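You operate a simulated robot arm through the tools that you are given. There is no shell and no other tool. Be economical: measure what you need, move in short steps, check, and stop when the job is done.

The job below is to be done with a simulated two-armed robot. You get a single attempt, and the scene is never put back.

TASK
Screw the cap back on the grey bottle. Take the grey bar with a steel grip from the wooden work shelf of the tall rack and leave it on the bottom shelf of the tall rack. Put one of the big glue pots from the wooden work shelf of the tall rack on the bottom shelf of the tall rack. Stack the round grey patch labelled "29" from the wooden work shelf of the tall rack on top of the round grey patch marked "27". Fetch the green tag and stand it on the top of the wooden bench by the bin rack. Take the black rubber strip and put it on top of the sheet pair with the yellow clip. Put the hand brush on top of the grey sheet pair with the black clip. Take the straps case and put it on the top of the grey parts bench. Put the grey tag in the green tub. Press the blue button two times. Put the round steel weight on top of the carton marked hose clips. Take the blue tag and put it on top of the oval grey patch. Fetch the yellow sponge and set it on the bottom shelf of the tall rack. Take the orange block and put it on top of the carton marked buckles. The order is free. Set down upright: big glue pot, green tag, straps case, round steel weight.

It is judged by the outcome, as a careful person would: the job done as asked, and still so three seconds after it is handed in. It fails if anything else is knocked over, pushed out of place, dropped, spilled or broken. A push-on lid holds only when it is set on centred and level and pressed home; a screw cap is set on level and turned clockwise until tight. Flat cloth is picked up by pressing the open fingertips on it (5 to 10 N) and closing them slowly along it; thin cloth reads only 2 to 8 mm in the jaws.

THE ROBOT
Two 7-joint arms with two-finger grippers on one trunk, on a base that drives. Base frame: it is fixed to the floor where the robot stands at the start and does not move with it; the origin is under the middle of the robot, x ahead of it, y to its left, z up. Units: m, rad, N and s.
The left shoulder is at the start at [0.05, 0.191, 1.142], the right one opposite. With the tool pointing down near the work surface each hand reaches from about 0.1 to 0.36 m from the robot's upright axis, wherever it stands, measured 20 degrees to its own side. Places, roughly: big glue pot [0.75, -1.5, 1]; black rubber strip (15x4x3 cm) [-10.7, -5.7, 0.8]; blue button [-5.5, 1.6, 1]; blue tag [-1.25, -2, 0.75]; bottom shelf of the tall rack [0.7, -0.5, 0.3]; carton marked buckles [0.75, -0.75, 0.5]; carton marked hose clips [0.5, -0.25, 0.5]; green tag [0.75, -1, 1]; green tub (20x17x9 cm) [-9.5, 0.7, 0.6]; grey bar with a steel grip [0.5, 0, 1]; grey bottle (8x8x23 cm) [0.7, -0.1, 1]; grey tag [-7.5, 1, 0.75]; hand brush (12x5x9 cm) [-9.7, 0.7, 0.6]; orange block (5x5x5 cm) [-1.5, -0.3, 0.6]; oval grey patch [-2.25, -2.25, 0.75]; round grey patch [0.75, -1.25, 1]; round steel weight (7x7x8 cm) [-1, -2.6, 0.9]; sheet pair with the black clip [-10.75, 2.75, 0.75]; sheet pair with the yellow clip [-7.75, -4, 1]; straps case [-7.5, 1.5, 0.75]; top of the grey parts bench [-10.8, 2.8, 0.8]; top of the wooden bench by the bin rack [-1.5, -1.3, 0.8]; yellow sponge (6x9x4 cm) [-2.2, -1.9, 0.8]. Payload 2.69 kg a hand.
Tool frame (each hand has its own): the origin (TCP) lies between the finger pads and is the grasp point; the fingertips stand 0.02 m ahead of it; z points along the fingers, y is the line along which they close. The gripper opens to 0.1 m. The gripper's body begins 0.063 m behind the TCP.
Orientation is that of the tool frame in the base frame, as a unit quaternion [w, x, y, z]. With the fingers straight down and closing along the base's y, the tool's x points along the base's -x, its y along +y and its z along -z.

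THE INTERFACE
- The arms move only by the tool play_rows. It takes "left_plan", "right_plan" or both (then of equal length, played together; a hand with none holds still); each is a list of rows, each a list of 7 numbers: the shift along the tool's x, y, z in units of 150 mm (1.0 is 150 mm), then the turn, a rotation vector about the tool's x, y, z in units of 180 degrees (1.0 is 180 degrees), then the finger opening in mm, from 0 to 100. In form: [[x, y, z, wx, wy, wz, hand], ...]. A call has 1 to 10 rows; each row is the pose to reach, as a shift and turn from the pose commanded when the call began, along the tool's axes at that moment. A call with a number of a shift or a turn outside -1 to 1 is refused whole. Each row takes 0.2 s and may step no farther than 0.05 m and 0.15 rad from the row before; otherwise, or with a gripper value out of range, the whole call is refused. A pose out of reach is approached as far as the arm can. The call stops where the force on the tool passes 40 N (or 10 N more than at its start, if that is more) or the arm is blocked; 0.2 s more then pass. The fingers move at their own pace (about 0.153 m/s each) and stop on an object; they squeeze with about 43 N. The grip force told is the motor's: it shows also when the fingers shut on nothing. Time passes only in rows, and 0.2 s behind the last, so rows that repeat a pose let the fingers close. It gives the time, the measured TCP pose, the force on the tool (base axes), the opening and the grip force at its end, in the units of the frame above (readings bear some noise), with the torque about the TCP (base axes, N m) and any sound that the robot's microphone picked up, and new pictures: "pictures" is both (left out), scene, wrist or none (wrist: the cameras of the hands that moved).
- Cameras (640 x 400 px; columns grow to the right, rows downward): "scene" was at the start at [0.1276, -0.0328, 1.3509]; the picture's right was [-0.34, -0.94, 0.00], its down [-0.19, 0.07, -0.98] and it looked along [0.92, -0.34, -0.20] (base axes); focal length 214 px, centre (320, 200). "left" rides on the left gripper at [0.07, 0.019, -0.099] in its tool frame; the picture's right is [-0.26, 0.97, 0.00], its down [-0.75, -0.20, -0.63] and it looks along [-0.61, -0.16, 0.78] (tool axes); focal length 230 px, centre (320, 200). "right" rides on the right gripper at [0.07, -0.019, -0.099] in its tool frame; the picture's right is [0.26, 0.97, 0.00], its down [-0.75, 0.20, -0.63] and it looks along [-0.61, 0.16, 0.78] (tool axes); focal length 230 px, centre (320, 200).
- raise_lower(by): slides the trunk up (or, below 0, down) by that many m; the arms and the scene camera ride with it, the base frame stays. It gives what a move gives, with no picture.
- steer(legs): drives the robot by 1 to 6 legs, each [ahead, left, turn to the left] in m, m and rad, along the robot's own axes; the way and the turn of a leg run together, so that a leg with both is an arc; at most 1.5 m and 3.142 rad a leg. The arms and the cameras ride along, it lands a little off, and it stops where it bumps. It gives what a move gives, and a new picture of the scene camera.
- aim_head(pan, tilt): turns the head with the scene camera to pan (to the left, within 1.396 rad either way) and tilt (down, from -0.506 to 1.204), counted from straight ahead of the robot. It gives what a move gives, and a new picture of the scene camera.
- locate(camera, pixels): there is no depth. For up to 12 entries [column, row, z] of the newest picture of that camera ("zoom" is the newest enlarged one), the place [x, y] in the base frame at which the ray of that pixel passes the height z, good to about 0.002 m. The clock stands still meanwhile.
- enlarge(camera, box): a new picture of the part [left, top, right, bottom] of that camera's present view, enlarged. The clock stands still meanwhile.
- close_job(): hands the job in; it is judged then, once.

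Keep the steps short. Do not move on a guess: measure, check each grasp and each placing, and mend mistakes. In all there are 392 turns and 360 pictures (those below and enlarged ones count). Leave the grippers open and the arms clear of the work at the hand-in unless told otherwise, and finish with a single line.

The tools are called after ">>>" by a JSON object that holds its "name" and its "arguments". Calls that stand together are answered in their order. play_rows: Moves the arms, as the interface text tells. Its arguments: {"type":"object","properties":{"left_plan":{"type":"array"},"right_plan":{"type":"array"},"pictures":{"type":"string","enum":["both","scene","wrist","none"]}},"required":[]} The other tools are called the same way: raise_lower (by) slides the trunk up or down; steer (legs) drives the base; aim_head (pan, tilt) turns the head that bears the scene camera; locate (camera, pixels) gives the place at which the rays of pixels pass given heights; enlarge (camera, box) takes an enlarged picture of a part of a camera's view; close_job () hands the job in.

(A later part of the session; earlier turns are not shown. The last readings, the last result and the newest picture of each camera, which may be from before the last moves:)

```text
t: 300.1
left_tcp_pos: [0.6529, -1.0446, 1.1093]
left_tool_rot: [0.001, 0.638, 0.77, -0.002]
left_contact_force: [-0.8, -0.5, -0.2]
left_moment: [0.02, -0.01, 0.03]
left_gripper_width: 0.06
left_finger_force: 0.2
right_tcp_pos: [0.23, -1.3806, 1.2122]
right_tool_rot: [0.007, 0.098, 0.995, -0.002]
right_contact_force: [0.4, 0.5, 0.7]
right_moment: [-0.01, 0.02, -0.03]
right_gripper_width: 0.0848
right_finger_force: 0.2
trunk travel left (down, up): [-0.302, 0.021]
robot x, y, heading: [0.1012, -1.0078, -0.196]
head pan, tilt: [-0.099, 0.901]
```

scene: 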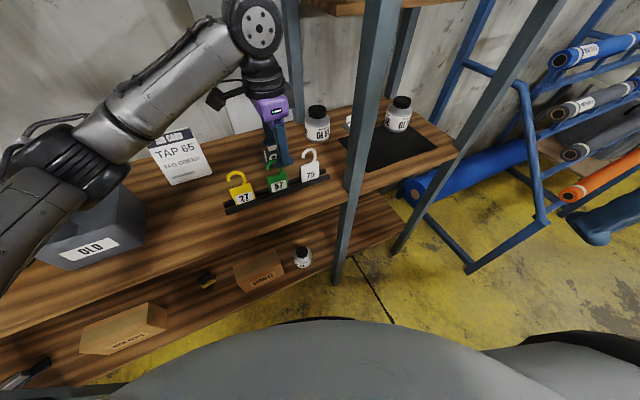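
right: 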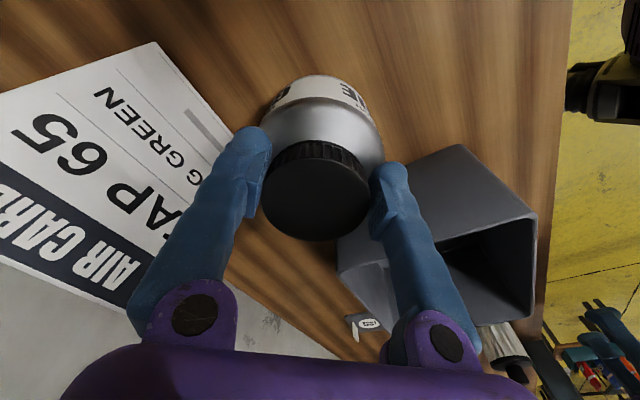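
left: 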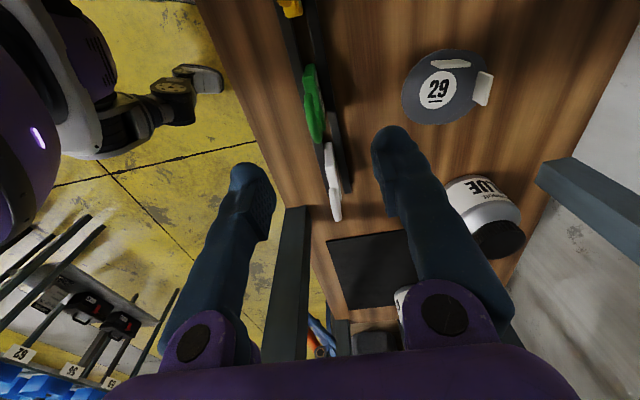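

>>> {"name": "enlarge", "arguments": {"camera": "left", "box": [260, 40, 380, 230]}}

>>> {"name": "locate", "arguments": {"camera": "left", "pixels": [[310, 70, 1.0], [318, 138, 1.0], [313, 105, 1.0], [313, 105, 0.98], [330, 180, 1.0], [324, 148, 0.97], [306, 75, 0.95]]}}

>>> {"name": "enlarge", "arguments": {"camera": "scene", "box": [215, 120, 345, 220]}}

```text
2.11 times, centred on (320, 135) of left
```

zoom: 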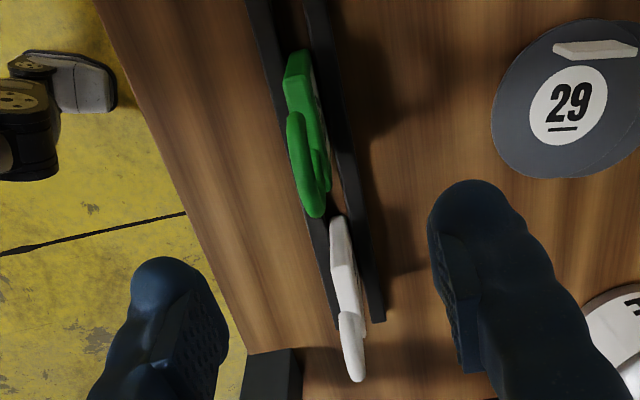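

```text
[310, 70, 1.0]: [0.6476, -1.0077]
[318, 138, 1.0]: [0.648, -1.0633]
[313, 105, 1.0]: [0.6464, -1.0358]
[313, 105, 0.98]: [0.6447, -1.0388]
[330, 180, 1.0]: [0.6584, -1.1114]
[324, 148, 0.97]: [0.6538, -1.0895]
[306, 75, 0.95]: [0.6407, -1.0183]
```

```text
4.00 times, centred on (280, 170) of scene
```

zoom: 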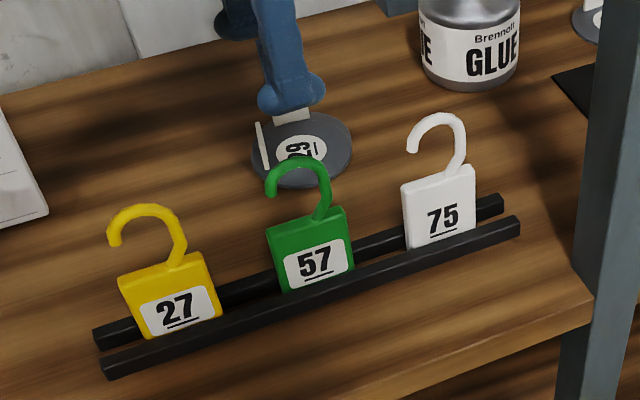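

>>> {"name": "locate", "arguments": {"camera": "scene", "pixels": [[278, 186, 0.94], [272, 193, 0.92], [288.5, 187, 0.92], [266.5, 177, 0.965], [286, 172, 0.965], [274.5, 159, 1.0], [274.5, 159, 1.02]]}}

>>> {"name": "locate", "arguments": {"camera": "left", "pixels": [[307, 66, 0.965], [313, 63, 0.965], [314, 140, 1.01], [306, 95, 1.01]]}}

```text
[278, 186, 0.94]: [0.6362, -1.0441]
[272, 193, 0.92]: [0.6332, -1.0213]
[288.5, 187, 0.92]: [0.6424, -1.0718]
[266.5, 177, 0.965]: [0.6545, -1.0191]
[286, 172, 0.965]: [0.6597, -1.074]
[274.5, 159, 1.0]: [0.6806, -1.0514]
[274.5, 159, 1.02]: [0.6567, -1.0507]
```

```text
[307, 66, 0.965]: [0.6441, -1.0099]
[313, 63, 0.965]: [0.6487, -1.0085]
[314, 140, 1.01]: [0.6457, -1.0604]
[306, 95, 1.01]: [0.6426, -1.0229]
```

The tag body is centred at [0.6455,-1.046], top z≈0.972, hook top ≈1.025. I descend to TCP z 0.969 and grip its faces.

>>> {"name": "play_rows", "arguments": {"left_plan": [[0, -0.051, 0.2, 0, 0, 0, 60], [0, -0.051, 0.4, 0, 0, 0, 60], [0, -0.051, 0.6, 0, 0, 0, 60], [0, -0.051, 0.8, 0, 0, 0, 60], [0, -0.051, 0.935, 0, 0, 0, 60], [0, -0.051, 0.935, 0, 0, 0, 30], [0, -0.051, 0.935, 0, 0, 0, 5], [0, -0.051, 0.935, 0, 0, 0, 5]], "pictures": "wrist"}}

>>> {"name": "enlarge", "arguments": {"camera": "scene", "box": [215, 120, 345, 220]}}

```text
t: 301.9
left_tcp_pos: [0.6451, -1.0478, 0.969]
left_tool_rot: [0.0, 0.638, 0.77, -0.002]
left_contact_force: [-0.4, 0.0, -0.8]
left_moment: [0.0, -0.01, -0.02]
left_gripper_width: 0.0105
left_finger_force: 37.4
right_tcp_pos: [0.2301, -1.3797, 1.2123]
right_tool_rot: [0.007, 0.097, 0.995, -0.002]
right_contact_force: [0.5, -0.6, 0.3]
right_moment: [-0.01, 0.01, 0.0]
right_gripper_width: 0.085
right_finger_force: 0.0
trunk travel left (down, up): [-0.302, 0.021]
robot x, y, heading: [0.0982, -1.01, -0.192]
head pan, tilt: [-0.099, 0.901]
```

left: 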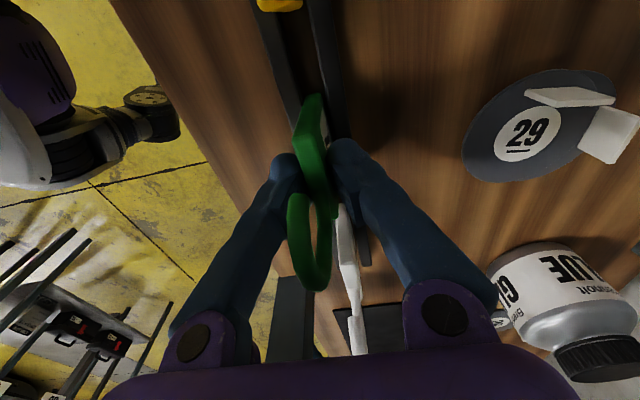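

```text
4.00 times, centred on (280, 170) of scene
```

zoom: 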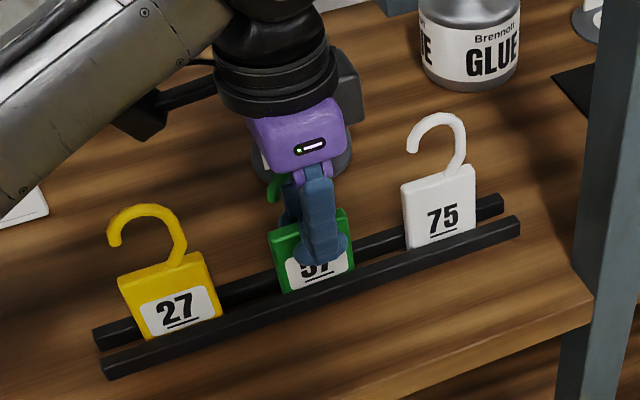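

Gripped (10.5 mm). Lift straight up and back the base out.

>>> {"name": "play_rows", "arguments": {"left_plan": [[0, 0, -0.1, 0, 0, 0, 5], [0, 0, -0.3, 0, 0, 0, 5], [0, 0, -0.6, 0, 0, 0, 5], [0, 0, -0.9, 0, 0, 0, 5]], "pictures": "none"}}

>>> {"name": "steer", "arguments": {"legs": [[-0.6, 0, 0]]}}

```text
t: 302.9
left_tcp_pos: [0.6466, -1.046, 1.1029]
left_tool_rot: [0.0, 0.638, 0.77, -0.001]
left_contact_force: [-0.7, -0.3, -0.1]
left_moment: [-0.02, -0.01, 0.01]
left_gripper_width: 0.0106
left_finger_force: 37.4
right_tcp_pos: [0.2299, -1.3808, 1.2113]
right_tool_rot: [0.007, 0.097, 0.995, -0.003]
right_contact_force: [0.2, 0.6, -0.4]
right_moment: [0.01, -0.01, -0.01]
right_gripper_width: 0.0851
right_finger_force: 0.1
trunk travel left (down, up): [-0.302, 0.021]
robot x, y, heading: [0.0992, -1.0077, -0.194]
head pan, tilt: [-0.099, 0.901]
```

```text
t: 306.4
left_tcp_pos: [0.0404, -0.9316, 1.1013]
left_tool_rot: [0.001, 0.642, 0.767, -0.003]
left_contact_force: [0.3, 0.6, 0.1]
left_moment: [0.02, 0.02, -0.01]
left_gripper_width: 0.0103
left_finger_force: 37.5
right_tcp_pos: [-0.3797, -1.2613, 1.2128]
right_tool_rot: [0.006, 0.103, 0.995, -0.003]
right_contact_force: [-1.5, -0.4, 0.0]
right_moment: [-0.02, -0.02, -0.03]
right_gripper_width: 0.0851
right_finger_force: 0.1
trunk travel left (down, up): [-0.302, 0.021]
robot x, y, heading: [-0.5018, -0.8869, -0.204]
head pan, tilt: [-0.099, 0.901]
```

scene: 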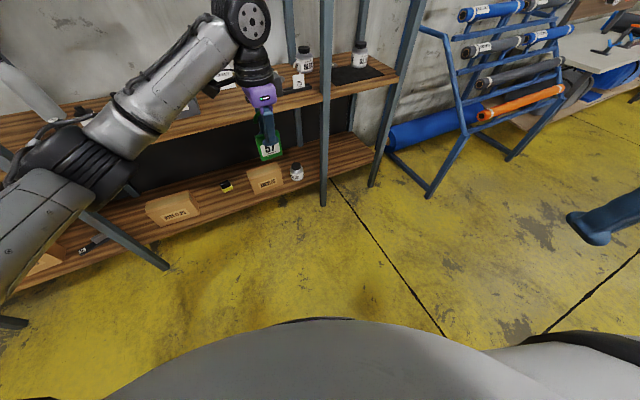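

Now I turn right toward the wooden bench and look.

>>> {"name": "steer", "arguments": {"legs": [[0, 0, -1.5]]}}

>>> {"name": "aim_head", "arguments": {"pan": -0.7, "tilt": 0.35}}

```text
t: 310.4
left_tcp_pos: [-0.4908, -1.4392, 1.1026]
left_tool_rot: [-0.001, 0.99, 0.14, -0.002]
left_contact_force: [0.0, -1.3, -0.7]
left_moment: [0.02, -0.01, -0.01]
left_gripper_width: 0.0104
left_finger_force: 37.6
right_tcp_pos: [-0.863, -1.0551, 1.2112]
right_tool_rot: [0.004, 0.742, 0.671, -0.006]
right_contact_force: [0.3, -0.1, -1.1]
right_moment: [0.0, 0.01, 0.01]
right_gripper_width: 0.0846
right_finger_force: 0.0
trunk travel left (down, up): [-0.302, 0.021]
robot x, y, heading: [-0.5076, -0.8886, -1.665]
head pan, tilt: [-0.099, 0.901]
```

scene: 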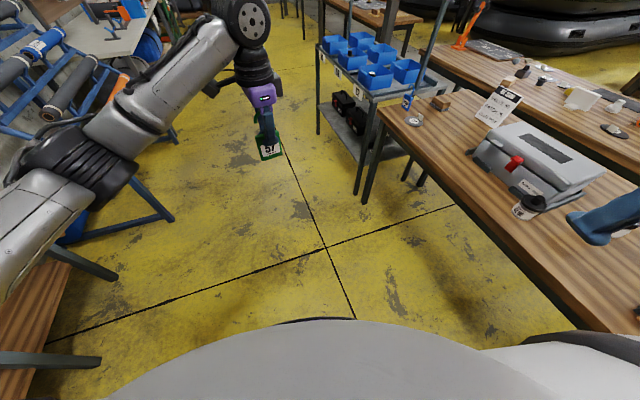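

```text
t: 311.4
left_tcp_pos: [-0.491, -1.4377, 1.102]
left_tool_rot: [-0.001, 0.99, 0.142, -0.002]
left_contact_force: [-0.1, 0.3, -1.0]
left_moment: [0.01, -0.05, 0.0]
left_gripper_width: 0.0103
left_finger_force: 37.5
right_tcp_pos: [-0.8632, -1.0549, 1.2118]
right_tool_rot: [0.003, 0.741, 0.671, -0.006]
right_contact_force: [-0.7, 1.4, 0.4]
right_moment: [0.01, -0.01, -0.01]
right_gripper_width: 0.085
right_finger_force: 0.0
trunk travel left (down, up): [-0.302, 0.021]
robot x, y, heading: [-0.5033, -0.8847, -1.669]
head pan, tilt: [-0.7, 0.351]
```

scene: 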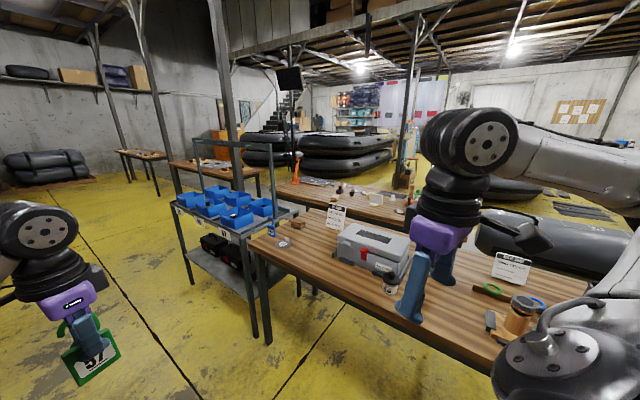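

>>> {"name": "enlarge", "arguments": {"camera": "scene", "box": [240, 170, 620, 380]}}

>>> {"name": "locate", "arguments": {"camera": "scene", "pixels": [[251, 243, 0.75], [278, 212, 0.75], [290, 250, 0.75], [310, 260, 0.75], [350, 285, 0.75], [380, 305, 0.75], [296, 228, 0.75], [430, 335, 0.75], [480, 370, 0.75], [590, 285, 0.75], [520, 330, 0.75], [270, 235, 0.75]]}}

```text
1.68 times, centred on (430, 275) of scene
```

zoom: 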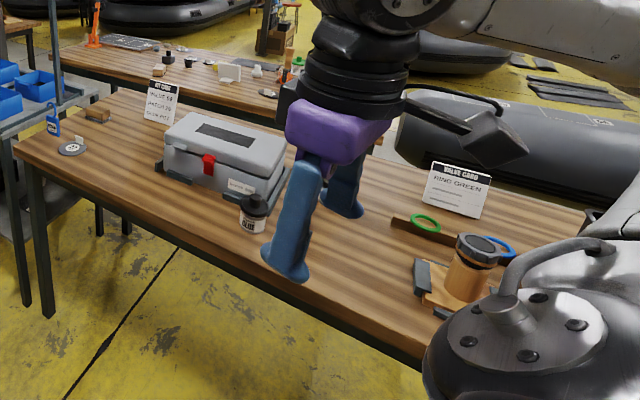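

```text
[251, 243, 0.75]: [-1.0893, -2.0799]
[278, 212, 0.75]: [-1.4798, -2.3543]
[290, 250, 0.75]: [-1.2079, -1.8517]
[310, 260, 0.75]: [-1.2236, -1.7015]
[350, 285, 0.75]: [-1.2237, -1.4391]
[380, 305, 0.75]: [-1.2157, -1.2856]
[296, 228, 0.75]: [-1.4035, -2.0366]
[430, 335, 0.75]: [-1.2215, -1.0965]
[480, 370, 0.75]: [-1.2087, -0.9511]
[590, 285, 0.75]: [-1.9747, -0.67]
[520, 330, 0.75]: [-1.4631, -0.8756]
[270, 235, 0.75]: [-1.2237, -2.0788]
```

I turn to face the bench and move along it.

>>> {"name": "steer", "arguments": {"legs": [[0, 0, -1.47], [0.0, 0.35, 0]]}}

>>> {"name": "aim_head", "arguments": {"pan": 0.0, "tilt": 0.8}}

```text
t: 318.6
left_tcp_pos: [-1.0525, -1.2992, 1.101]
left_tool_rot: [-0.002, 0.829, -0.56, -0.001]
left_contact_force: [-0.1, -0.5, 0.2]
left_moment: [0.0, 0.0, 0.01]
left_gripper_width: 0.0104
left_finger_force: 37.5
right_tcp_pos: [-0.7078, -0.8896, 1.2121]
right_tool_rot: [-0.002, 1.0, -0.001, -0.006]
right_contact_force: [0.5, -0.5, -0.1]
right_moment: [0.01, 0.0, 0.0]
right_gripper_width: 0.0851
right_finger_force: 0.1
trunk travel left (down, up): [-0.302, 0.021]
robot x, y, heading: [-0.5102, -1.2306, -3.14]
head pan, tilt: [-0.7, 0.351]
```

scene: 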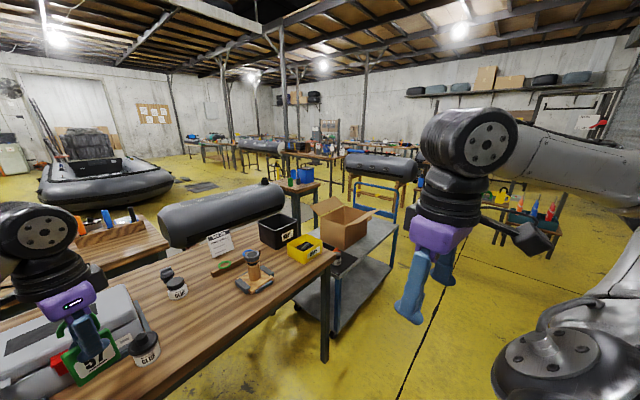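

```text
t: 319.6
left_tcp_pos: [-1.0529, -1.2975, 1.102]
left_tool_rot: [-0.001, 0.828, -0.56, -0.001]
left_contact_force: [-0.2, -1.0, 0.1]
left_moment: [0.03, 0.0, 0.03]
left_gripper_width: 0.0102
left_finger_force: 37.6
right_tcp_pos: [-0.7084, -0.8912, 1.2116]
right_tool_rot: [-0.003, 1.0, -0.001, -0.007]
right_contact_force: [-0.2, 0.0, -1.0]
right_moment: [0.03, 0.02, 0.0]
right_gripper_width: 0.0846
right_finger_force: 0.0
trunk travel left (down, up): [-0.302, 0.021]
robot x, y, heading: [-0.5068, -1.232, -3.143]
head pan, tilt: [0.0, 0.799]
```

scene: 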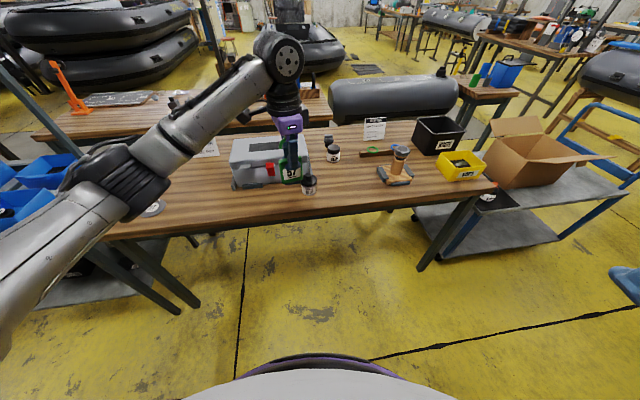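

>>> {"name": "play_rows", "arguments": {"left_plan": [[0, 0, 0, 0, 0, 0, 5]], "pictures": "wrist"}}

>>> {"name": "locate", "arguments": {"camera": "scene", "pixels": [[309, 194, 0.75], [309, 194, 0.8], [345, 190, 0.75], [345, 190, 0.8], [380, 183, 0.75], [380, 183, 0.8], [333, 161, 0.75], [333, 161, 0.8], [300, 212, 0.75], [300, 212, 0.8]]}}

```text
t: 320.0
left_tcp_pos: [-1.0533, -1.2984, 1.1026]
left_tool_rot: [-0.002, 0.828, -0.561, 0.0]
left_contact_force: [-0.5, 0.2, -1.3]
left_moment: [-0.01, -0.04, -0.01]
left_gripper_width: 0.0104
left_finger_force: 37.3
right_tcp_pos: [-0.7089, -0.89, 1.211]
right_tool_rot: [-0.001, 1.0, -0.001, -0.007]
right_contact_force: [0.4, 0.8, 0.1]
right_moment: [0.03, -0.03, 0.02]
right_gripper_width: 0.0849
right_finger_force: 0.0
trunk travel left (down, up): [-0.302, 0.021]
robot x, y, heading: [-0.5092, -1.2302, -3.137]
head pan, tilt: [0.0, 0.799]
```

left: 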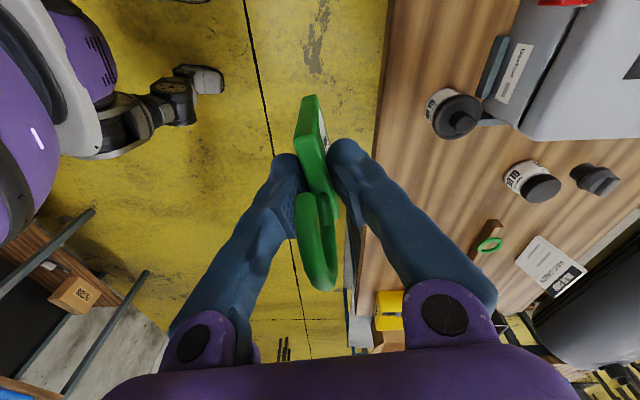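

```text
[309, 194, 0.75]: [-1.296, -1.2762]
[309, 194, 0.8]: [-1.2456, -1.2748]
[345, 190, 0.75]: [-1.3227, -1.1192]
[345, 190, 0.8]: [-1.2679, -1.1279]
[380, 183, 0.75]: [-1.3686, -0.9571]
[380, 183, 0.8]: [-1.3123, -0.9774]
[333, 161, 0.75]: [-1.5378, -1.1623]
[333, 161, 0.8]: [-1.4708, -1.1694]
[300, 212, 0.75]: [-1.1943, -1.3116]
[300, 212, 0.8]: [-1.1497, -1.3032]
```

>>> {"name": "locate", "arguments": {"camera": "left", "pixels": [[377, 130, 0.75], [377, 130, 0.8], [372, 160, 0.75], [372, 160, 0.8], [431, 95, 0.75], [431, 95, 0.8], [508, 175, 0.75], [508, 175, 0.8]]}}

```text
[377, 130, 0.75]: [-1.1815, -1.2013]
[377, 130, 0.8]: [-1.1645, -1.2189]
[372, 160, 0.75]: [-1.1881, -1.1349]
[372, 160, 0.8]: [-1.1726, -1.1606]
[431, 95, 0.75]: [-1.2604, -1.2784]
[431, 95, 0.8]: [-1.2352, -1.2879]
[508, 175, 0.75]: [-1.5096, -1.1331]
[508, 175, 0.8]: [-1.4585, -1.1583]
```

Bench top ≈0.775. Free spot at about [-1.27,-1.12] between the glue jar and the orange jar. I drive so the tag is above it and lower the trunk 0.2.

>>> {"name": "steer", "arguments": {"legs": [[0.215, -0.178, 0]]}}

>>> {"name": "raise_lower", "arguments": {"by": -0.2}}

>>> {"name": "play_rows", "arguments": {"left_plan": [[0, 0, 0, 0, 0, 0, 5]], "pictures": "both"}}

```text
t: 322.2
left_tcp_pos: [-1.2691, -1.1258, 1.1017]
left_tool_rot: [-0.001, 0.83, -0.557, -0.001]
left_contact_force: [0.3, 0.5, -0.7]
left_moment: [-0.01, 0.01, 0.04]
left_gripper_width: 0.0104
left_finger_force: 37.1
right_tcp_pos: [-0.9277, -0.7151, 1.2115]
right_tool_rot: [-0.001, 1.0, 0.004, -0.007]
right_contact_force: [-0.1, 0.0, 0.1]
right_moment: [0.01, -0.02, 0.0]
right_gripper_width: 0.0848
right_finger_force: 0.0
trunk travel left (down, up): [-0.302, 0.021]
robot x, y, heading: [-0.7241, -1.0497, -3.133]
head pan, tilt: [0.0, 0.799]
```

scene: 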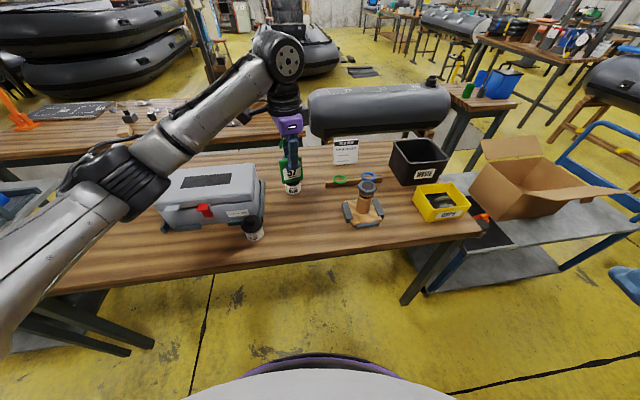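

```text
t: 324.4
left_tcp_pos: [-1.2678, -1.1266, 0.9017]
left_tool_rot: [-0.001, 0.831, -0.557, -0.001]
left_contact_force: [0.7, -0.1, -0.3]
left_moment: [-0.04, 0.02, 0.03]
left_gripper_width: 0.0101
left_finger_force: 37.7
right_tcp_pos: [-0.9262, -0.7146, 1.0117]
right_tool_rot: [-0.002, 1.0, 0.004, -0.007]
right_contact_force: [-0.3, -1.5, 0.1]
right_moment: [0.01, -0.03, -0.02]
right_gripper_width: 0.085
right_finger_force: 0.1
trunk travel left (down, up): [-0.102, 0.221]
robot x, y, heading: [-0.7247, -1.0517, -3.13]
head pan, tilt: [0.0, 0.799]
```

```text
t: 324.8
left_tcp_pos: [-1.2678, -1.1254, 0.9027]
left_tool_rot: [-0.001, 0.83, -0.557, -0.001]
left_contact_force: [-0.3, -0.5, -0.7]
left_moment: [0.02, -0.01, -0.01]
left_gripper_width: 0.0102
left_finger_force: 38.0
right_tcp_pos: [-0.9255, -0.7151, 1.0108]
right_tool_rot: [-0.002, 1.0, 0.003, -0.007]
right_contact_force: [-0.5, 0.0, 0.4]
right_moment: [0.0, -0.01, 0.02]
right_gripper_width: 0.0852
right_finger_force: 0.0
trunk travel left (down, up): [-0.102, 0.221]
robot x, y, heading: [-0.723, -1.0499, -3.13]
head pan, tilt: [0.0, 0.799]
```

scene: 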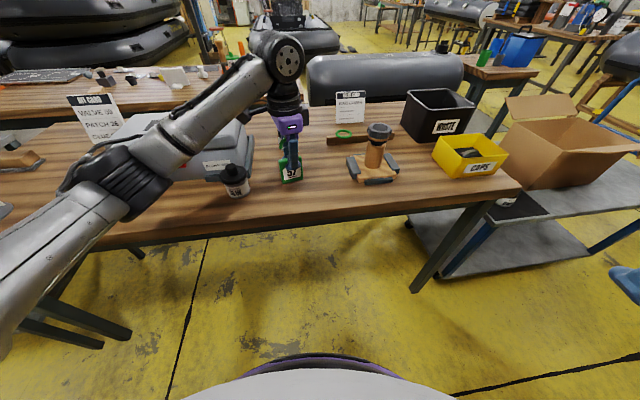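
left: 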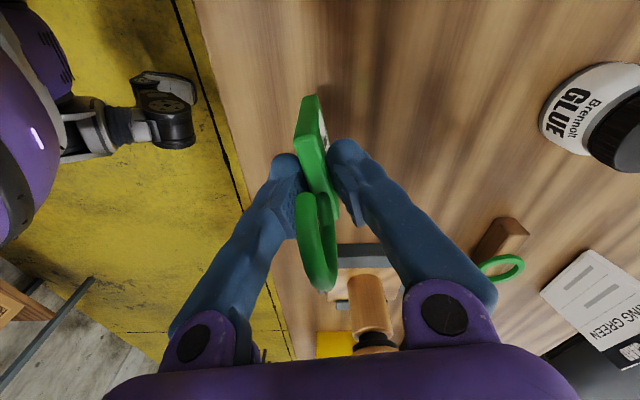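

>>> {"name": "play_rows", "arguments": {"left_plan": [[0, 0, 0.15, 0, 0, 0, 5], [0, 0, 0.28, 0, 0, 0, 5], [0, 0, 0.34, 0, 0, 0, 5], [0, 0, 0.38, 0, 0, 0, 5], [0, 0, 0.42, 0, 0, 0, 5], [0, 0, 0.46, 0, 0, 0, 5]], "pictures": "none"}}

```text
t: 325.5
left_tcp_pos: [-1.2716, -1.1242, 0.8664]
left_tool_rot: [0.0, 0.83, -0.557, -0.011]
left_contact_force: [2.8, -3.9, 18.1]
left_moment: [-0.35, -0.2, -0.05]
left_gripper_width: 0.0103
left_finger_force: 37.4
right_tcp_pos: [-0.9247, -0.7151, 1.0121]
right_tool_rot: [-0.001, 1.0, 0.004, -0.007]
right_contact_force: [-0.7, 0.9, -0.2]
right_moment: [0.0, -0.02, 0.0]
right_gripper_width: 0.0849
right_finger_force: 0.0
trunk travel left (down, up): [-0.102, 0.221]
robot x, y, heading: [-0.7263, -1.0522, -3.127]
head pan, tilt: [0.0, 0.799]
stopped in row 3 (left hand): the force on the tool passed its limit at 42 N (the readings are from after the stop); the commanded pose is now the measured one
```

Touched at TCP 0.866 (bench ≈0.80) with a slight tilt. I ease up 3 mm, level, touch again lightly, and release.

>>> {"name": "play_rows", "arguments": {"left_plan": [[0, 0, -0.025, 0.0039, 0.0057, 0, 5], [0, 0, -0.025, 0.0039, 0.0057, 0, 5], [0, 0, -0.01, 0.0039, 0.0057, 0, 5], [0, 0, 0.0, 0.0039, 0.0057, 0, 5]], "pictures": "none"}}

```text
t: 326.5
left_tcp_pos: [-1.2703, -1.1261, 0.8677]
left_tool_rot: [0.0, 0.831, -0.557, 0.0]
left_contact_force: [-1.4, 1.0, 21.6]
left_moment: [0.6, 0.29, 0.04]
left_gripper_width: 0.0102
left_finger_force: 37.9
right_tcp_pos: [-0.9248, -0.7154, 1.0126]
right_tool_rot: [-0.002, 1.0, 0.003, -0.008]
right_contact_force: [-0.4, 0.1, 0.6]
right_moment: [0.02, 0.01, -0.03]
right_gripper_width: 0.0849
right_finger_force: 0.1
trunk travel left (down, up): [-0.102, 0.221]
robot x, y, heading: [-0.7244, -1.0523, -3.132]
head pan, tilt: [0.0, 0.799]
```

>>> {"name": "play_rows", "arguments": {"left_plan": [[0, 0, -0.006, 0, 0, 0, 5], [0, 0, -0.006, 0, 0, 0, 13], [0, 0, -0.006, 0, 0, 0, 20], [0, 0, -0.006, 0, 0, 0, 34], [0, 0, -0.006, 0, 0, 0, 40], [0, 0, -0.2, 0, 0, 0, 40], [0, 0, -0.5, 0, 0, 0, 40], [0, 0, -0.8, 0, 0, 0, 40]], "pictures": "both"}}

```text
t: 328.3
left_tcp_pos: [-1.2687, -1.126, 0.9828]
left_tool_rot: [0.0, 0.831, -0.557, 0.002]
left_contact_force: [-0.3, -1.1, -0.7]
left_moment: [0.0, -0.01, 0.0]
left_gripper_width: 0.0404
left_finger_force: 0.0
right_tcp_pos: [-0.9262, -0.7146, 1.0124]
right_tool_rot: [-0.002, 1.0, 0.003, -0.007]
right_contact_force: [-0.6, -0.3, 0.1]
right_moment: [0.01, 0.0, -0.07]
right_gripper_width: 0.0851
right_finger_force: 0.0
trunk travel left (down, up): [-0.102, 0.221]
robot x, y, heading: [-0.7233, -1.0511, -3.135]
head pan, tilt: [0.0, 0.799]
```

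scene: 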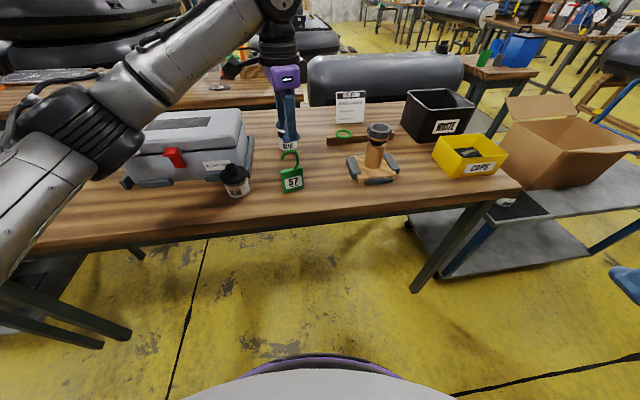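
left: 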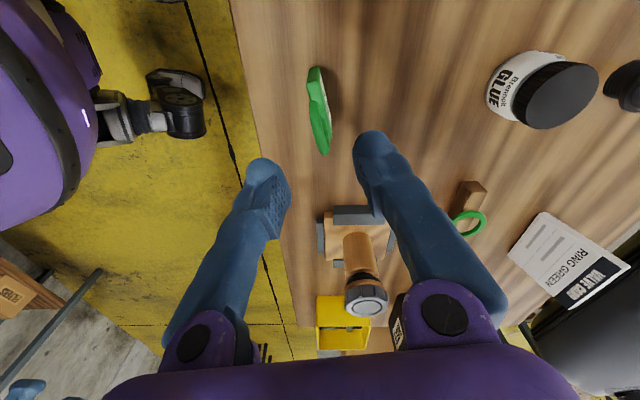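

The green tag stands upright. Next the blue tag at this bench's far-left end. I raise the trunk and drive left along the bench.

>>> {"name": "raise_lower", "arguments": {"by": 0.1}}

>>> {"name": "steer", "arguments": {"legs": [[-0.15, 0.0, 0], [0, 0.72, 0]]}}

```text
t: 329.7
left_tcp_pos: [-1.2701, -1.1264, 1.0833]
left_tool_rot: [0.0, 0.83, -0.557, 0.003]
left_contact_force: [1.1, 0.1, 0.7]
left_moment: [0.01, 0.0, -0.05]
left_gripper_width: 0.0399
left_finger_force: 0.1
right_tcp_pos: [-0.9266, -0.7157, 1.1126]
right_tool_rot: [-0.002, 1.0, 0.003, -0.008]
right_contact_force: [-0.5, 0.2, -0.2]
right_moment: [0.02, 0.0, 0.01]
right_gripper_width: 0.0847
right_finger_force: 0.0
trunk travel left (down, up): [-0.202, 0.121]
robot x, y, heading: [-0.724, -1.0535, -3.13]
head pan, tilt: [0.0, 0.799]
```

```text
t: 337.3
left_tcp_pos: [-1.1089, -1.8424, 1.0826]
left_tool_rot: [0.0, 0.833, -0.553, 0.002]
left_contact_force: [0.7, 0.2, 0.1]
left_moment: [0.0, 0.0, 0.03]
left_gripper_width: 0.04
left_finger_force: 0.0
right_tcp_pos: [-0.7696, -1.4271, 1.1121]
right_tool_rot: [-0.002, 1.0, 0.007, -0.006]
right_contact_force: [0.6, -0.3, -0.2]
right_moment: [-0.02, -0.01, -0.01]
right_gripper_width: 0.0851
right_finger_force: 0.0
trunk travel left (down, up): [-0.202, 0.121]
robot x, y, heading: [-0.5629, -1.7648, -3.124]
head pan, tilt: [0.0, 0.799]
```

scene: 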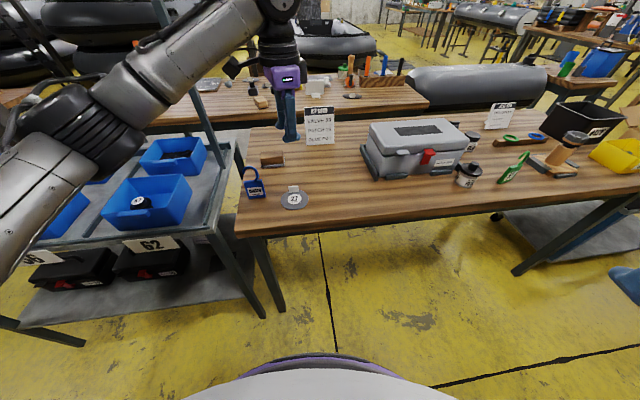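

>>> {"name": "enlarge", "arguments": {"camera": "scene", "box": [225, 135, 355, 235]}}

>>> {"name": "locate", "arguments": {"camera": "scene", "pixels": [[247, 198, 0.8], [264, 197, 0.8], [246, 184, 0.85], [263, 181, 0.85], [294, 207, 0.8], [294, 200, 0.8], [261, 228, 0.8]]}}

```text
4.00 times, centred on (290, 185) of scene
```

zoom: 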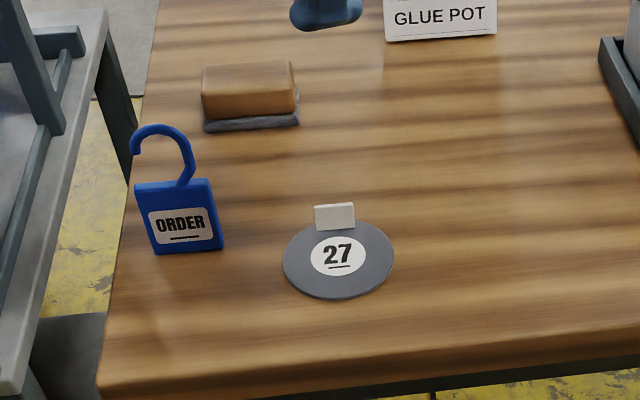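

```text
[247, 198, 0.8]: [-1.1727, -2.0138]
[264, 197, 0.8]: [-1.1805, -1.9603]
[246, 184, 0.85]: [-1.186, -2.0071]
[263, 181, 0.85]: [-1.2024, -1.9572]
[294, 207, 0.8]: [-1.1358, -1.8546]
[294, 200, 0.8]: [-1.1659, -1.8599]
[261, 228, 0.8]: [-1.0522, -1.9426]
```

The blue tag ("ORDER") stands at the bench end near [-1.18,-1.987]. I move the left hand above it, aligned across its faces.

>>> {"name": "play_rows", "arguments": {"left_plan": [[0.14, 0.16, 0, 0, 0, 0.02, 60], [0.28, 0.32, 0, 0, 0, 0.04, 60], [0.42, 0.48, 0, 0, 0, 0.06, 60], [0.56, 0.64, 0.1, 0, 0, 0.08, 60], [0.7, 0.82, 0.2, 0, 0, 0.08, 60], [0.7, 0.82, 0.3, 0, 0, 0.08, 60], [0.7, 0.82, 0.3, 0, 0, 0.08, 60]], "pictures": "wrist"}}

```text
t: 338.9
left_tcp_pos: [-1.18, -1.9854, 1.0373]
left_tool_rot: [-0.002, 0.757, -0.654, 0.002]
left_contact_force: [-0.2, -0.1, 0.1]
left_moment: [-0.01, 0.0, 0.01]
left_gripper_width: 0.0597
left_finger_force: 0.0
right_tcp_pos: [-0.7681, -1.4276, 1.1131]
right_tool_rot: [-0.001, 1.0, 0.008, -0.008]
right_contact_force: [-0.2, 0.4, -0.4]
right_moment: [0.0, -0.01, 0.0]
right_gripper_width: 0.0852
right_finger_force: 0.1
trunk travel left (down, up): [-0.202, 0.121]
robot x, y, heading: [-0.5604, -1.7603, -3.122]
head pan, tilt: [0.0, 0.799]
```

left: 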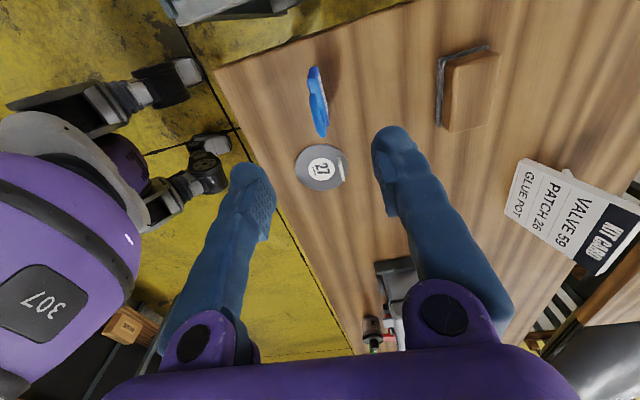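

>>> {"name": "locate", "arguments": {"camera": "left", "pixels": [[315, 70, 0.87], [321, 130, 0.92], [318, 95, 0.87], [310, 72, 0.87], [320, 68, 0.87], [312, 90, 0.9], [325, 95, 0.8]]}}

>>> {"name": "enlarge", "arguments": {"camera": "left", "box": [270, 50, 370, 150]}}

```text
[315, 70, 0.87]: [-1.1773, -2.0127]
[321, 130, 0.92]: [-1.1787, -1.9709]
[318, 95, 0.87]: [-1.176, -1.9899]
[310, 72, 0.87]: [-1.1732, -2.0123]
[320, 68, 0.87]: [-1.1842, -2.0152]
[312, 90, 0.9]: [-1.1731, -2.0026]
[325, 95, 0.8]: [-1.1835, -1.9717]
```

```text
4.00 times, centred on (320, 100) of left
```

zoom: 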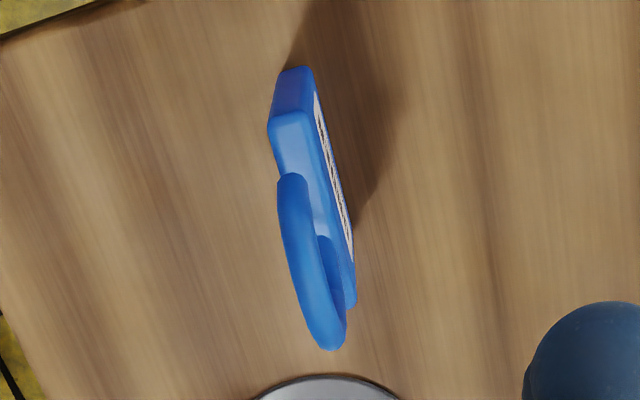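

>>> {"name": "locate", "arguments": {"camera": "left", "pixels": [[312.5, 81, 0.868], [326, 124, 0.868], [319.5, 104, 0.868]]}}

```text
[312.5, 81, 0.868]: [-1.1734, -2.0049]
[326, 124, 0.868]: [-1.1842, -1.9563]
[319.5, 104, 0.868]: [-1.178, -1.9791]
```

>>> {"name": "play_rows", "arguments": {"left_plan": [[-0.029, -0.011, 0.2, 0, 0, -0.023, 60], [-0.029, -0.011, 0.45, 0, 0, -0.023, 60], [-0.029, -0.011, 0.7, 0, 0, -0.023, 60], [-0.029, -0.011, 0.9, 0, 0, -0.023, 60]], "pictures": "none"}}

>>> {"name": "play_rows", "arguments": {"left_plan": [[0, 0, 0.12, 0, 0, 0, 60], [0, 0, 0.22, 0, 0, 0, 60], [0, 0, 0.22, 0, 0, 0, 30], [0, 0, 0.22, 0, 0, 0, 5], [0, 0, 0.22, 0, 0, 0, 5]], "pictures": "wrist"}}

```text
t: 339.9
left_tcp_pos: [-1.1804, -1.9828, 0.9029]
left_tool_rot: [0.0, 0.78, -0.626, 0.003]
left_contact_force: [0.5, -0.2, -0.6]
left_moment: [0.01, -0.03, 0.03]
left_gripper_width: 0.0599
left_finger_force: 0.0
right_tcp_pos: [-0.7686, -1.4274, 1.1099]
right_tool_rot: [-0.002, 1.0, 0.008, -0.006]
right_contact_force: [0.1, -0.5, 0.4]
right_moment: [0.03, 0.03, -0.01]
right_gripper_width: 0.0851
right_finger_force: 0.1
trunk travel left (down, up): [-0.202, 0.121]
robot x, y, heading: [-0.5637, -1.7638, -3.121]
head pan, tilt: [0.0, 0.799]
```

```text
t: 341.1
left_tcp_pos: [-1.1805, -1.9837, 0.8692]
left_tool_rot: [-0.002, 0.78, -0.626, 0.003]
left_contact_force: [-0.6, -0.1, 0.3]
left_moment: [0.01, -0.02, -0.02]
left_gripper_width: 0.0101
left_finger_force: 37.4
right_tcp_pos: [-0.7682, -1.427, 1.1112]
right_tool_rot: [-0.002, 1.0, 0.008, -0.007]
right_contact_force: [0.0, 0.8, 0.2]
right_moment: [-0.01, -0.03, 0.02]
right_gripper_width: 0.085
right_finger_force: 0.1
trunk travel left (down, up): [-0.202, 0.121]
robot x, y, heading: [-0.5617, -1.764, -3.127]
head pan, tilt: [0.0, 0.799]
```

left: 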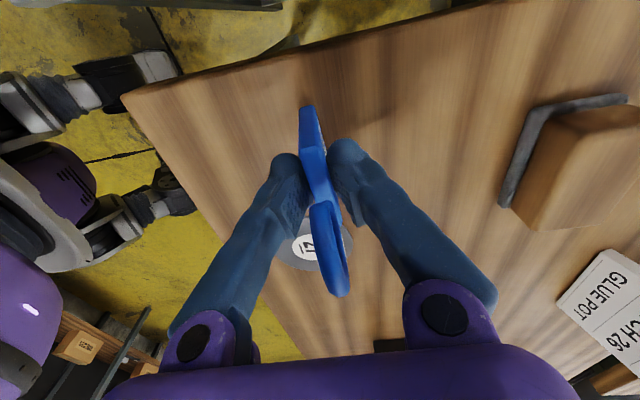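

Gripped (10 mm). I lift and look for the second bench with the oval patch.

>>> {"name": "play_rows", "arguments": {"left_plan": [[0, 0, -0.2, 0, 0, 0, 5], [0, 0, -0.5, 0, 0, 0, 5], [0, 0, -0.8, 0, 0, 0, 5], [0, 0, -1, 0, 0, 0, 5]], "pictures": "none"}}

>>> {"name": "raise_lower", "arguments": {"by": 0.12}}

>>> {"name": "aim_head", "arguments": {"pan": 0.1, "tilt": 0.4}}

```text
t: 342.1
left_tcp_pos: [-1.1777, -1.9839, 1.0204]
left_tool_rot: [-0.001, 0.78, -0.626, 0.004]
left_contact_force: [-0.3, -0.7, 0.4]
left_moment: [-0.01, -0.02, 0.06]
left_gripper_width: 0.0103
left_finger_force: 37.9
right_tcp_pos: [-0.7679, -1.4271, 1.1115]
right_tool_rot: [-0.002, 1.0, 0.008, -0.007]
right_contact_force: [-0.8, 0.6, -0.4]
right_moment: [0.01, 0.0, -0.02]
right_gripper_width: 0.0851
right_finger_force: 0.0
trunk travel left (down, up): [-0.202, 0.121]
robot x, y, heading: [-0.5616, -1.7649, -3.128]
head pan, tilt: [0.0, 0.799]
```

```text
t: 343.6
left_tcp_pos: [-1.1781, -1.9833, 1.1373]
left_tool_rot: [-0.001, 0.78, -0.626, 0.003]
left_contact_force: [0.6, 0.8, -0.5]
left_moment: [0.02, 0.0, 0.02]
left_gripper_width: 0.0102
left_finger_force: 37.5
right_tcp_pos: [-0.7682, -1.4269, 1.2319]
right_tool_rot: [-0.002, 1.0, 0.007, -0.006]
right_contact_force: [0.8, -0.3, -0.9]
right_moment: [0.04, 0.0, 0.0]
right_gripper_width: 0.0851
right_finger_force: 0.0
trunk travel left (down, up): [-0.322, 0.001]
robot x, y, heading: [-0.5638, -1.7654, -3.128]
head pan, tilt: [0.0, 0.799]
```

```text
t: 344.5
left_tcp_pos: [-1.1778, -1.9838, 1.1389]
left_tool_rot: [-0.002, 0.78, -0.625, 0.003]
left_contact_force: [-0.1, 0.0, -1.4]
left_moment: [0.0, -0.01, -0.01]
left_gripper_width: 0.0101
left_finger_force: 37.3
right_tcp_pos: [-0.7672, -1.4271, 1.2317]
right_tool_rot: [-0.001, 1.0, 0.008, -0.008]
right_contact_force: [0.1, 0.4, 0.1]
right_moment: [0.02, -0.02, 0.02]
right_gripper_width: 0.0852
right_finger_force: 0.1
trunk travel left (down, up): [-0.322, 0.001]
robot x, y, heading: [-0.5612, -1.7625, -3.122]
head pan, tilt: [0.099, 0.4]
```

scene: 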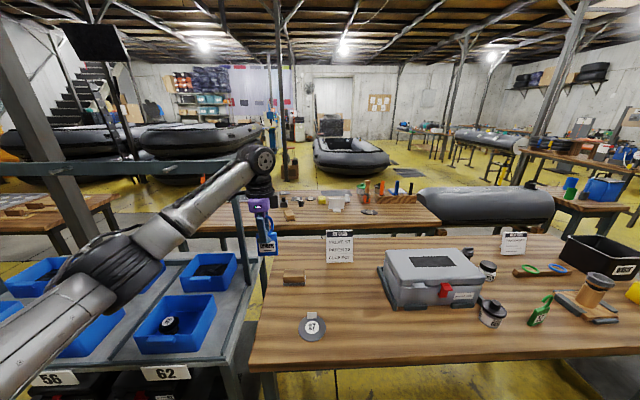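

>>> {"name": "enlarge", "arguments": {"camera": "scene", "box": [190, 170, 450, 260]}}

>>> {"name": "locate", "arguments": {"camera": "scene", "pixels": [[195, 235, 0.75], [215, 215, 0.75], [440, 228, 0.75], [440, 205, 0.75], [280, 195, 0.75], [415, 195, 0.75], [372, 212, 0.75], [340, 209, 0.75], [265, 205, 0.75], [322, 205, 0.75], [505, 237, 0.8], [275, 237, 0.8]]}}

```text
2.46 times, centred on (320, 215) of scene
```

zoom: 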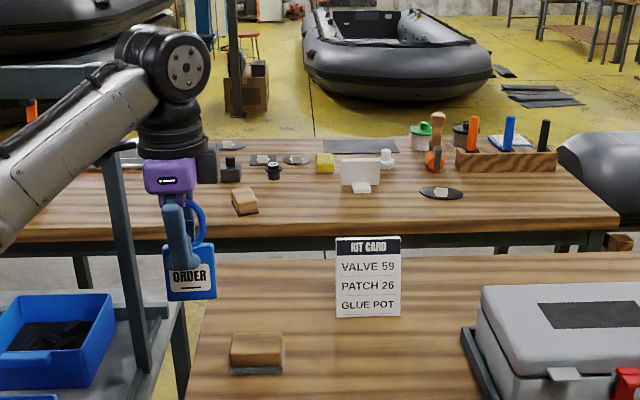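

```text
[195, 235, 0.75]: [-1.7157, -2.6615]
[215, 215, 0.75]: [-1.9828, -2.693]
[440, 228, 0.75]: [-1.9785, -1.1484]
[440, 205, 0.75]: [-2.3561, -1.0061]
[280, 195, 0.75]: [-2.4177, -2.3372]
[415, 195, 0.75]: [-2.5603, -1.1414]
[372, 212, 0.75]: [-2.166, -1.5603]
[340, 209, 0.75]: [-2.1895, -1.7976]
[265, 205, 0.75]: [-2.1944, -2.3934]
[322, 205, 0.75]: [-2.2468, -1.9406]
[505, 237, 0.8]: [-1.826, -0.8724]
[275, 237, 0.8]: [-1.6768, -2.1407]
```

>>> {"name": "aim_head", "arguments": {"pan": 0.95, "tilt": 0.55}}

>>> {"name": "aim_head", "arguments": {"pan": -0.9, "tilt": 0.45}}

```text
t: 345.6
left_tcp_pos: [-1.1783, -1.9832, 1.1389]
left_tool_rot: [-0.001, 0.78, -0.626, 0.003]
left_contact_force: [-0.5, 0.2, 0.3]
left_moment: [0.02, 0.01, -0.04]
left_gripper_width: 0.0103
left_finger_force: 37.6
right_tcp_pos: [-0.7679, -1.4265, 1.2311]
right_tool_rot: [-0.002, 1.0, 0.009, -0.007]
right_contact_force: [0.1, -0.8, -0.7]
right_moment: [0.0, -0.01, 0.03]
right_gripper_width: 0.0848
right_finger_force: 0.0
trunk travel left (down, up): [-0.322, 0.001]
robot x, y, heading: [-0.5621, -1.7608, -3.121]
head pan, tilt: [0.949, 0.55]
```

scene: 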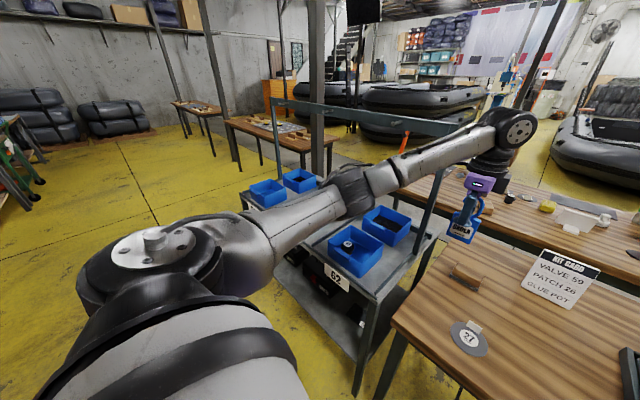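

```text
t: 347.5
left_tcp_pos: [-1.1776, -1.9828, 1.1389]
left_tool_rot: [-0.001, 0.78, -0.626, 0.003]
left_contact_force: [1.0, -0.5, -0.2]
left_moment: [-0.02, 0.01, 0.0]
left_gripper_width: 0.0102
left_finger_force: 38.2
right_tcp_pos: [-0.7683, -1.4276, 1.2321]
right_tool_rot: [-0.002, 1.0, 0.008, -0.008]
right_contact_force: [-0.3, 0.8, -0.5]
right_moment: [-0.02, 0.01, 0.01]
right_gripper_width: 0.0851
right_finger_force: 0.1
trunk travel left (down, up): [-0.322, 0.001]
robot x, y, heading: [-0.5638, -1.7653, -3.128]
head pan, tilt: [-0.901, 0.45]
```

scene: 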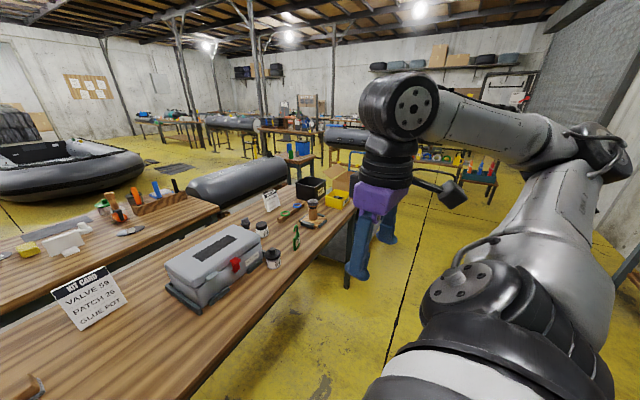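

I'll go around the bin rack on its left side to bench 2's far side: back off, turn left, drive along.

>>> {"name": "steer", "arguments": {"legs": [[-0.35, 0, 0], [0, 0, 1.55], [1.3, 0, 0]]}}

>>> {"name": "aim_head", "arguments": {"pan": -0.9, "tilt": 0.5}}

```text
t: 359.7
left_tcp_pos: [-0.0119, -3.683, 1.1382]
left_tool_rot: [-0.002, 0.996, 0.091, 0.001]
left_contact_force: [-0.5, 0.3, -1.1]
left_moment: [0.01, -0.01, 0.01]
left_gripper_width: 0.0106
left_finger_force: 37.8
right_tcp_pos: [-0.5535, -3.2558, 1.2326]
right_tool_rot: [0.003, 0.714, 0.701, -0.007]
right_contact_force: [-0.4, 0.9, 0.0]
right_moment: [-0.01, 0.04, 0.0]
right_gripper_width: 0.0849
right_finger_force: 0.1
trunk travel left (down, up): [-0.322, 0.001]
robot x, y, heading: [-0.214, -3.0614, -1.587]
head pan, tilt: [-0.901, 0.45]
```

scene: 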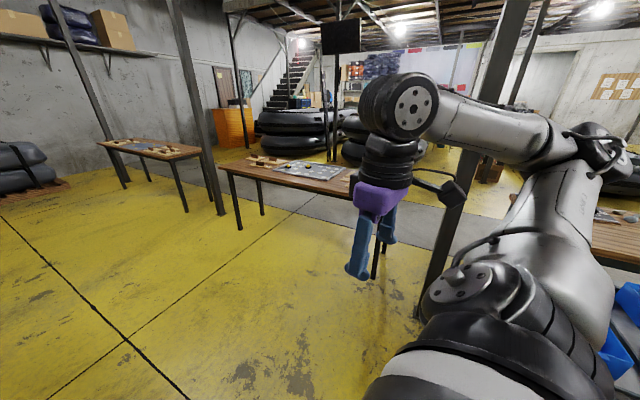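

```text
t: 360.3
left_tcp_pos: [-0.0121, -3.6844, 1.138]
left_tool_rot: [-0.004, 0.996, 0.091, 0.002]
left_contact_force: [0.0, 0.3, -0.5]
left_moment: [0.0, 0.0, -0.01]
left_gripper_width: 0.0103
left_finger_force: 37.7
right_tcp_pos: [-0.5537, -3.2564, 1.2323]
right_tool_rot: [0.004, 0.714, 0.7, -0.006]
right_contact_force: [0.1, 0.1, -0.1]
right_moment: [-0.02, -0.01, 0.01]
right_gripper_width: 0.0852
right_finger_force: 0.0
trunk travel left (down, up): [-0.322, 0.001]
robot x, y, heading: [-0.2106, -3.0632, -1.584]
head pan, tilt: [-0.901, 0.499]
```

scene: 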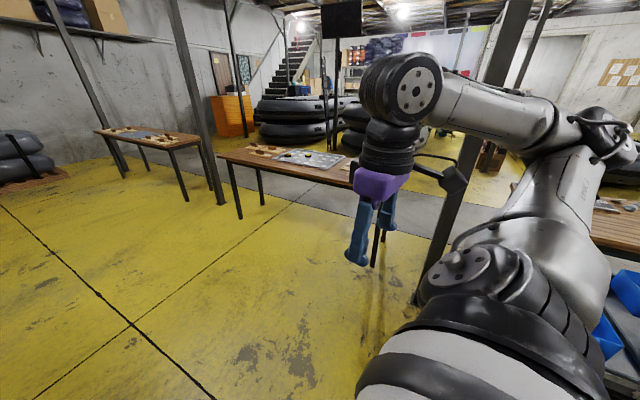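

>>> {"name": "locate", "arguments": {"camera": "scene", "pixels": [[240, 218, 0.0], [373, 265, 0.0], [415, 303, 0.0], [222, 204, 0.0], [187, 200, 0.0], [262, 205, 0.0]]}}

```text
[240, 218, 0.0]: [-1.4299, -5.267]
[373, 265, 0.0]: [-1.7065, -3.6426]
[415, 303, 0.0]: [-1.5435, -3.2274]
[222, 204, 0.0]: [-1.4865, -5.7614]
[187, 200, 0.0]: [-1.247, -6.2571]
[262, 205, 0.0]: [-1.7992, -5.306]
```

The column and third bench block this side, so I go around the other way (past the cart, where the orange block is). I turn around and drive north.

>>> {"name": "steer", "arguments": {"legs": [[0, 0, -3.13], [1.5, 0, 0], [1.5, 0, 0], [0.3, 0, 0]]}}

>>> {"name": "aim_head", "arguments": {"pan": 1.0, "tilt": 0.5}}

```text
t: 381.0
left_tcp_pos: [-0.3432, 0.425, 1.1397]
left_tool_rot: [0.0, -0.087, 0.996, -0.001]
left_contact_force: [0.2, -0.2, -0.3]
left_moment: [0.02, 0.02, 0.0]
left_gripper_width: 0.01
left_finger_force: 37.4
right_tcp_pos: [0.194, -0.0076, 1.235]
right_tool_rot: [0.012, -0.697, 0.717, 0.002]
right_contact_force: [-0.4, -0.4, 0.2]
right_moment: [-0.01, 0.0, -0.01]
right_gripper_width: 0.085
right_finger_force: 0.0
trunk travel left (down, up): [-0.322, 0.001]
robot x, y, heading: [-0.1419, -0.1936, 1.543]
head pan, tilt: [-0.901, 0.499]
stopped in leg 3: the robot was blocked; the commanded pose is now the measured one
```

scene: 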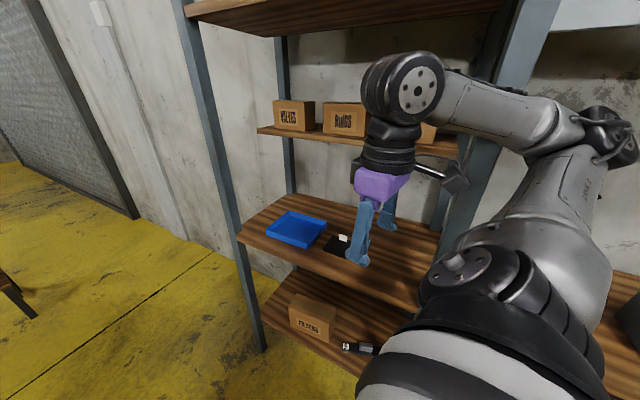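

```text
t: 382.8
left_tcp_pos: [-0.3435, 0.426, 1.1394]
left_tool_rot: [0.001, -0.087, 0.996, -0.001]
left_contact_force: [-0.4, 0.5, -0.4]
left_moment: [0.01, -0.01, -0.01]
left_gripper_width: 0.0102
left_finger_force: 38.0
right_tcp_pos: [0.1938, -0.0081, 1.235]
right_tool_rot: [0.013, -0.696, 0.718, 0.004]
right_contact_force: [0.3, 0.3, 0.0]
right_moment: [0.04, 0.03, 0.01]
right_gripper_width: 0.0849
right_finger_force: 0.1
trunk travel left (down, up): [-0.322, 0.001]
robot x, y, heading: [-0.1453, -0.1952, 1.552]
head pan, tilt: [1.0, 0.499]
```

scene: 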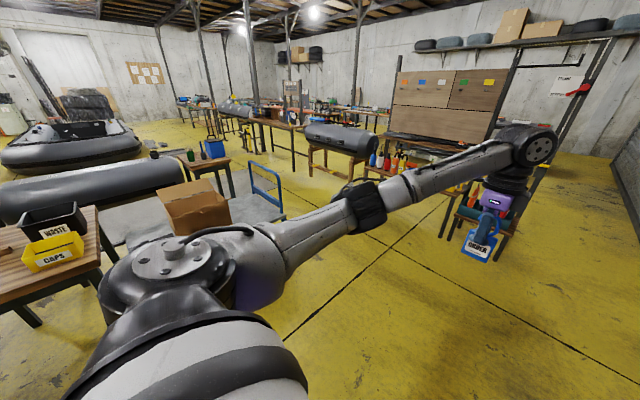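

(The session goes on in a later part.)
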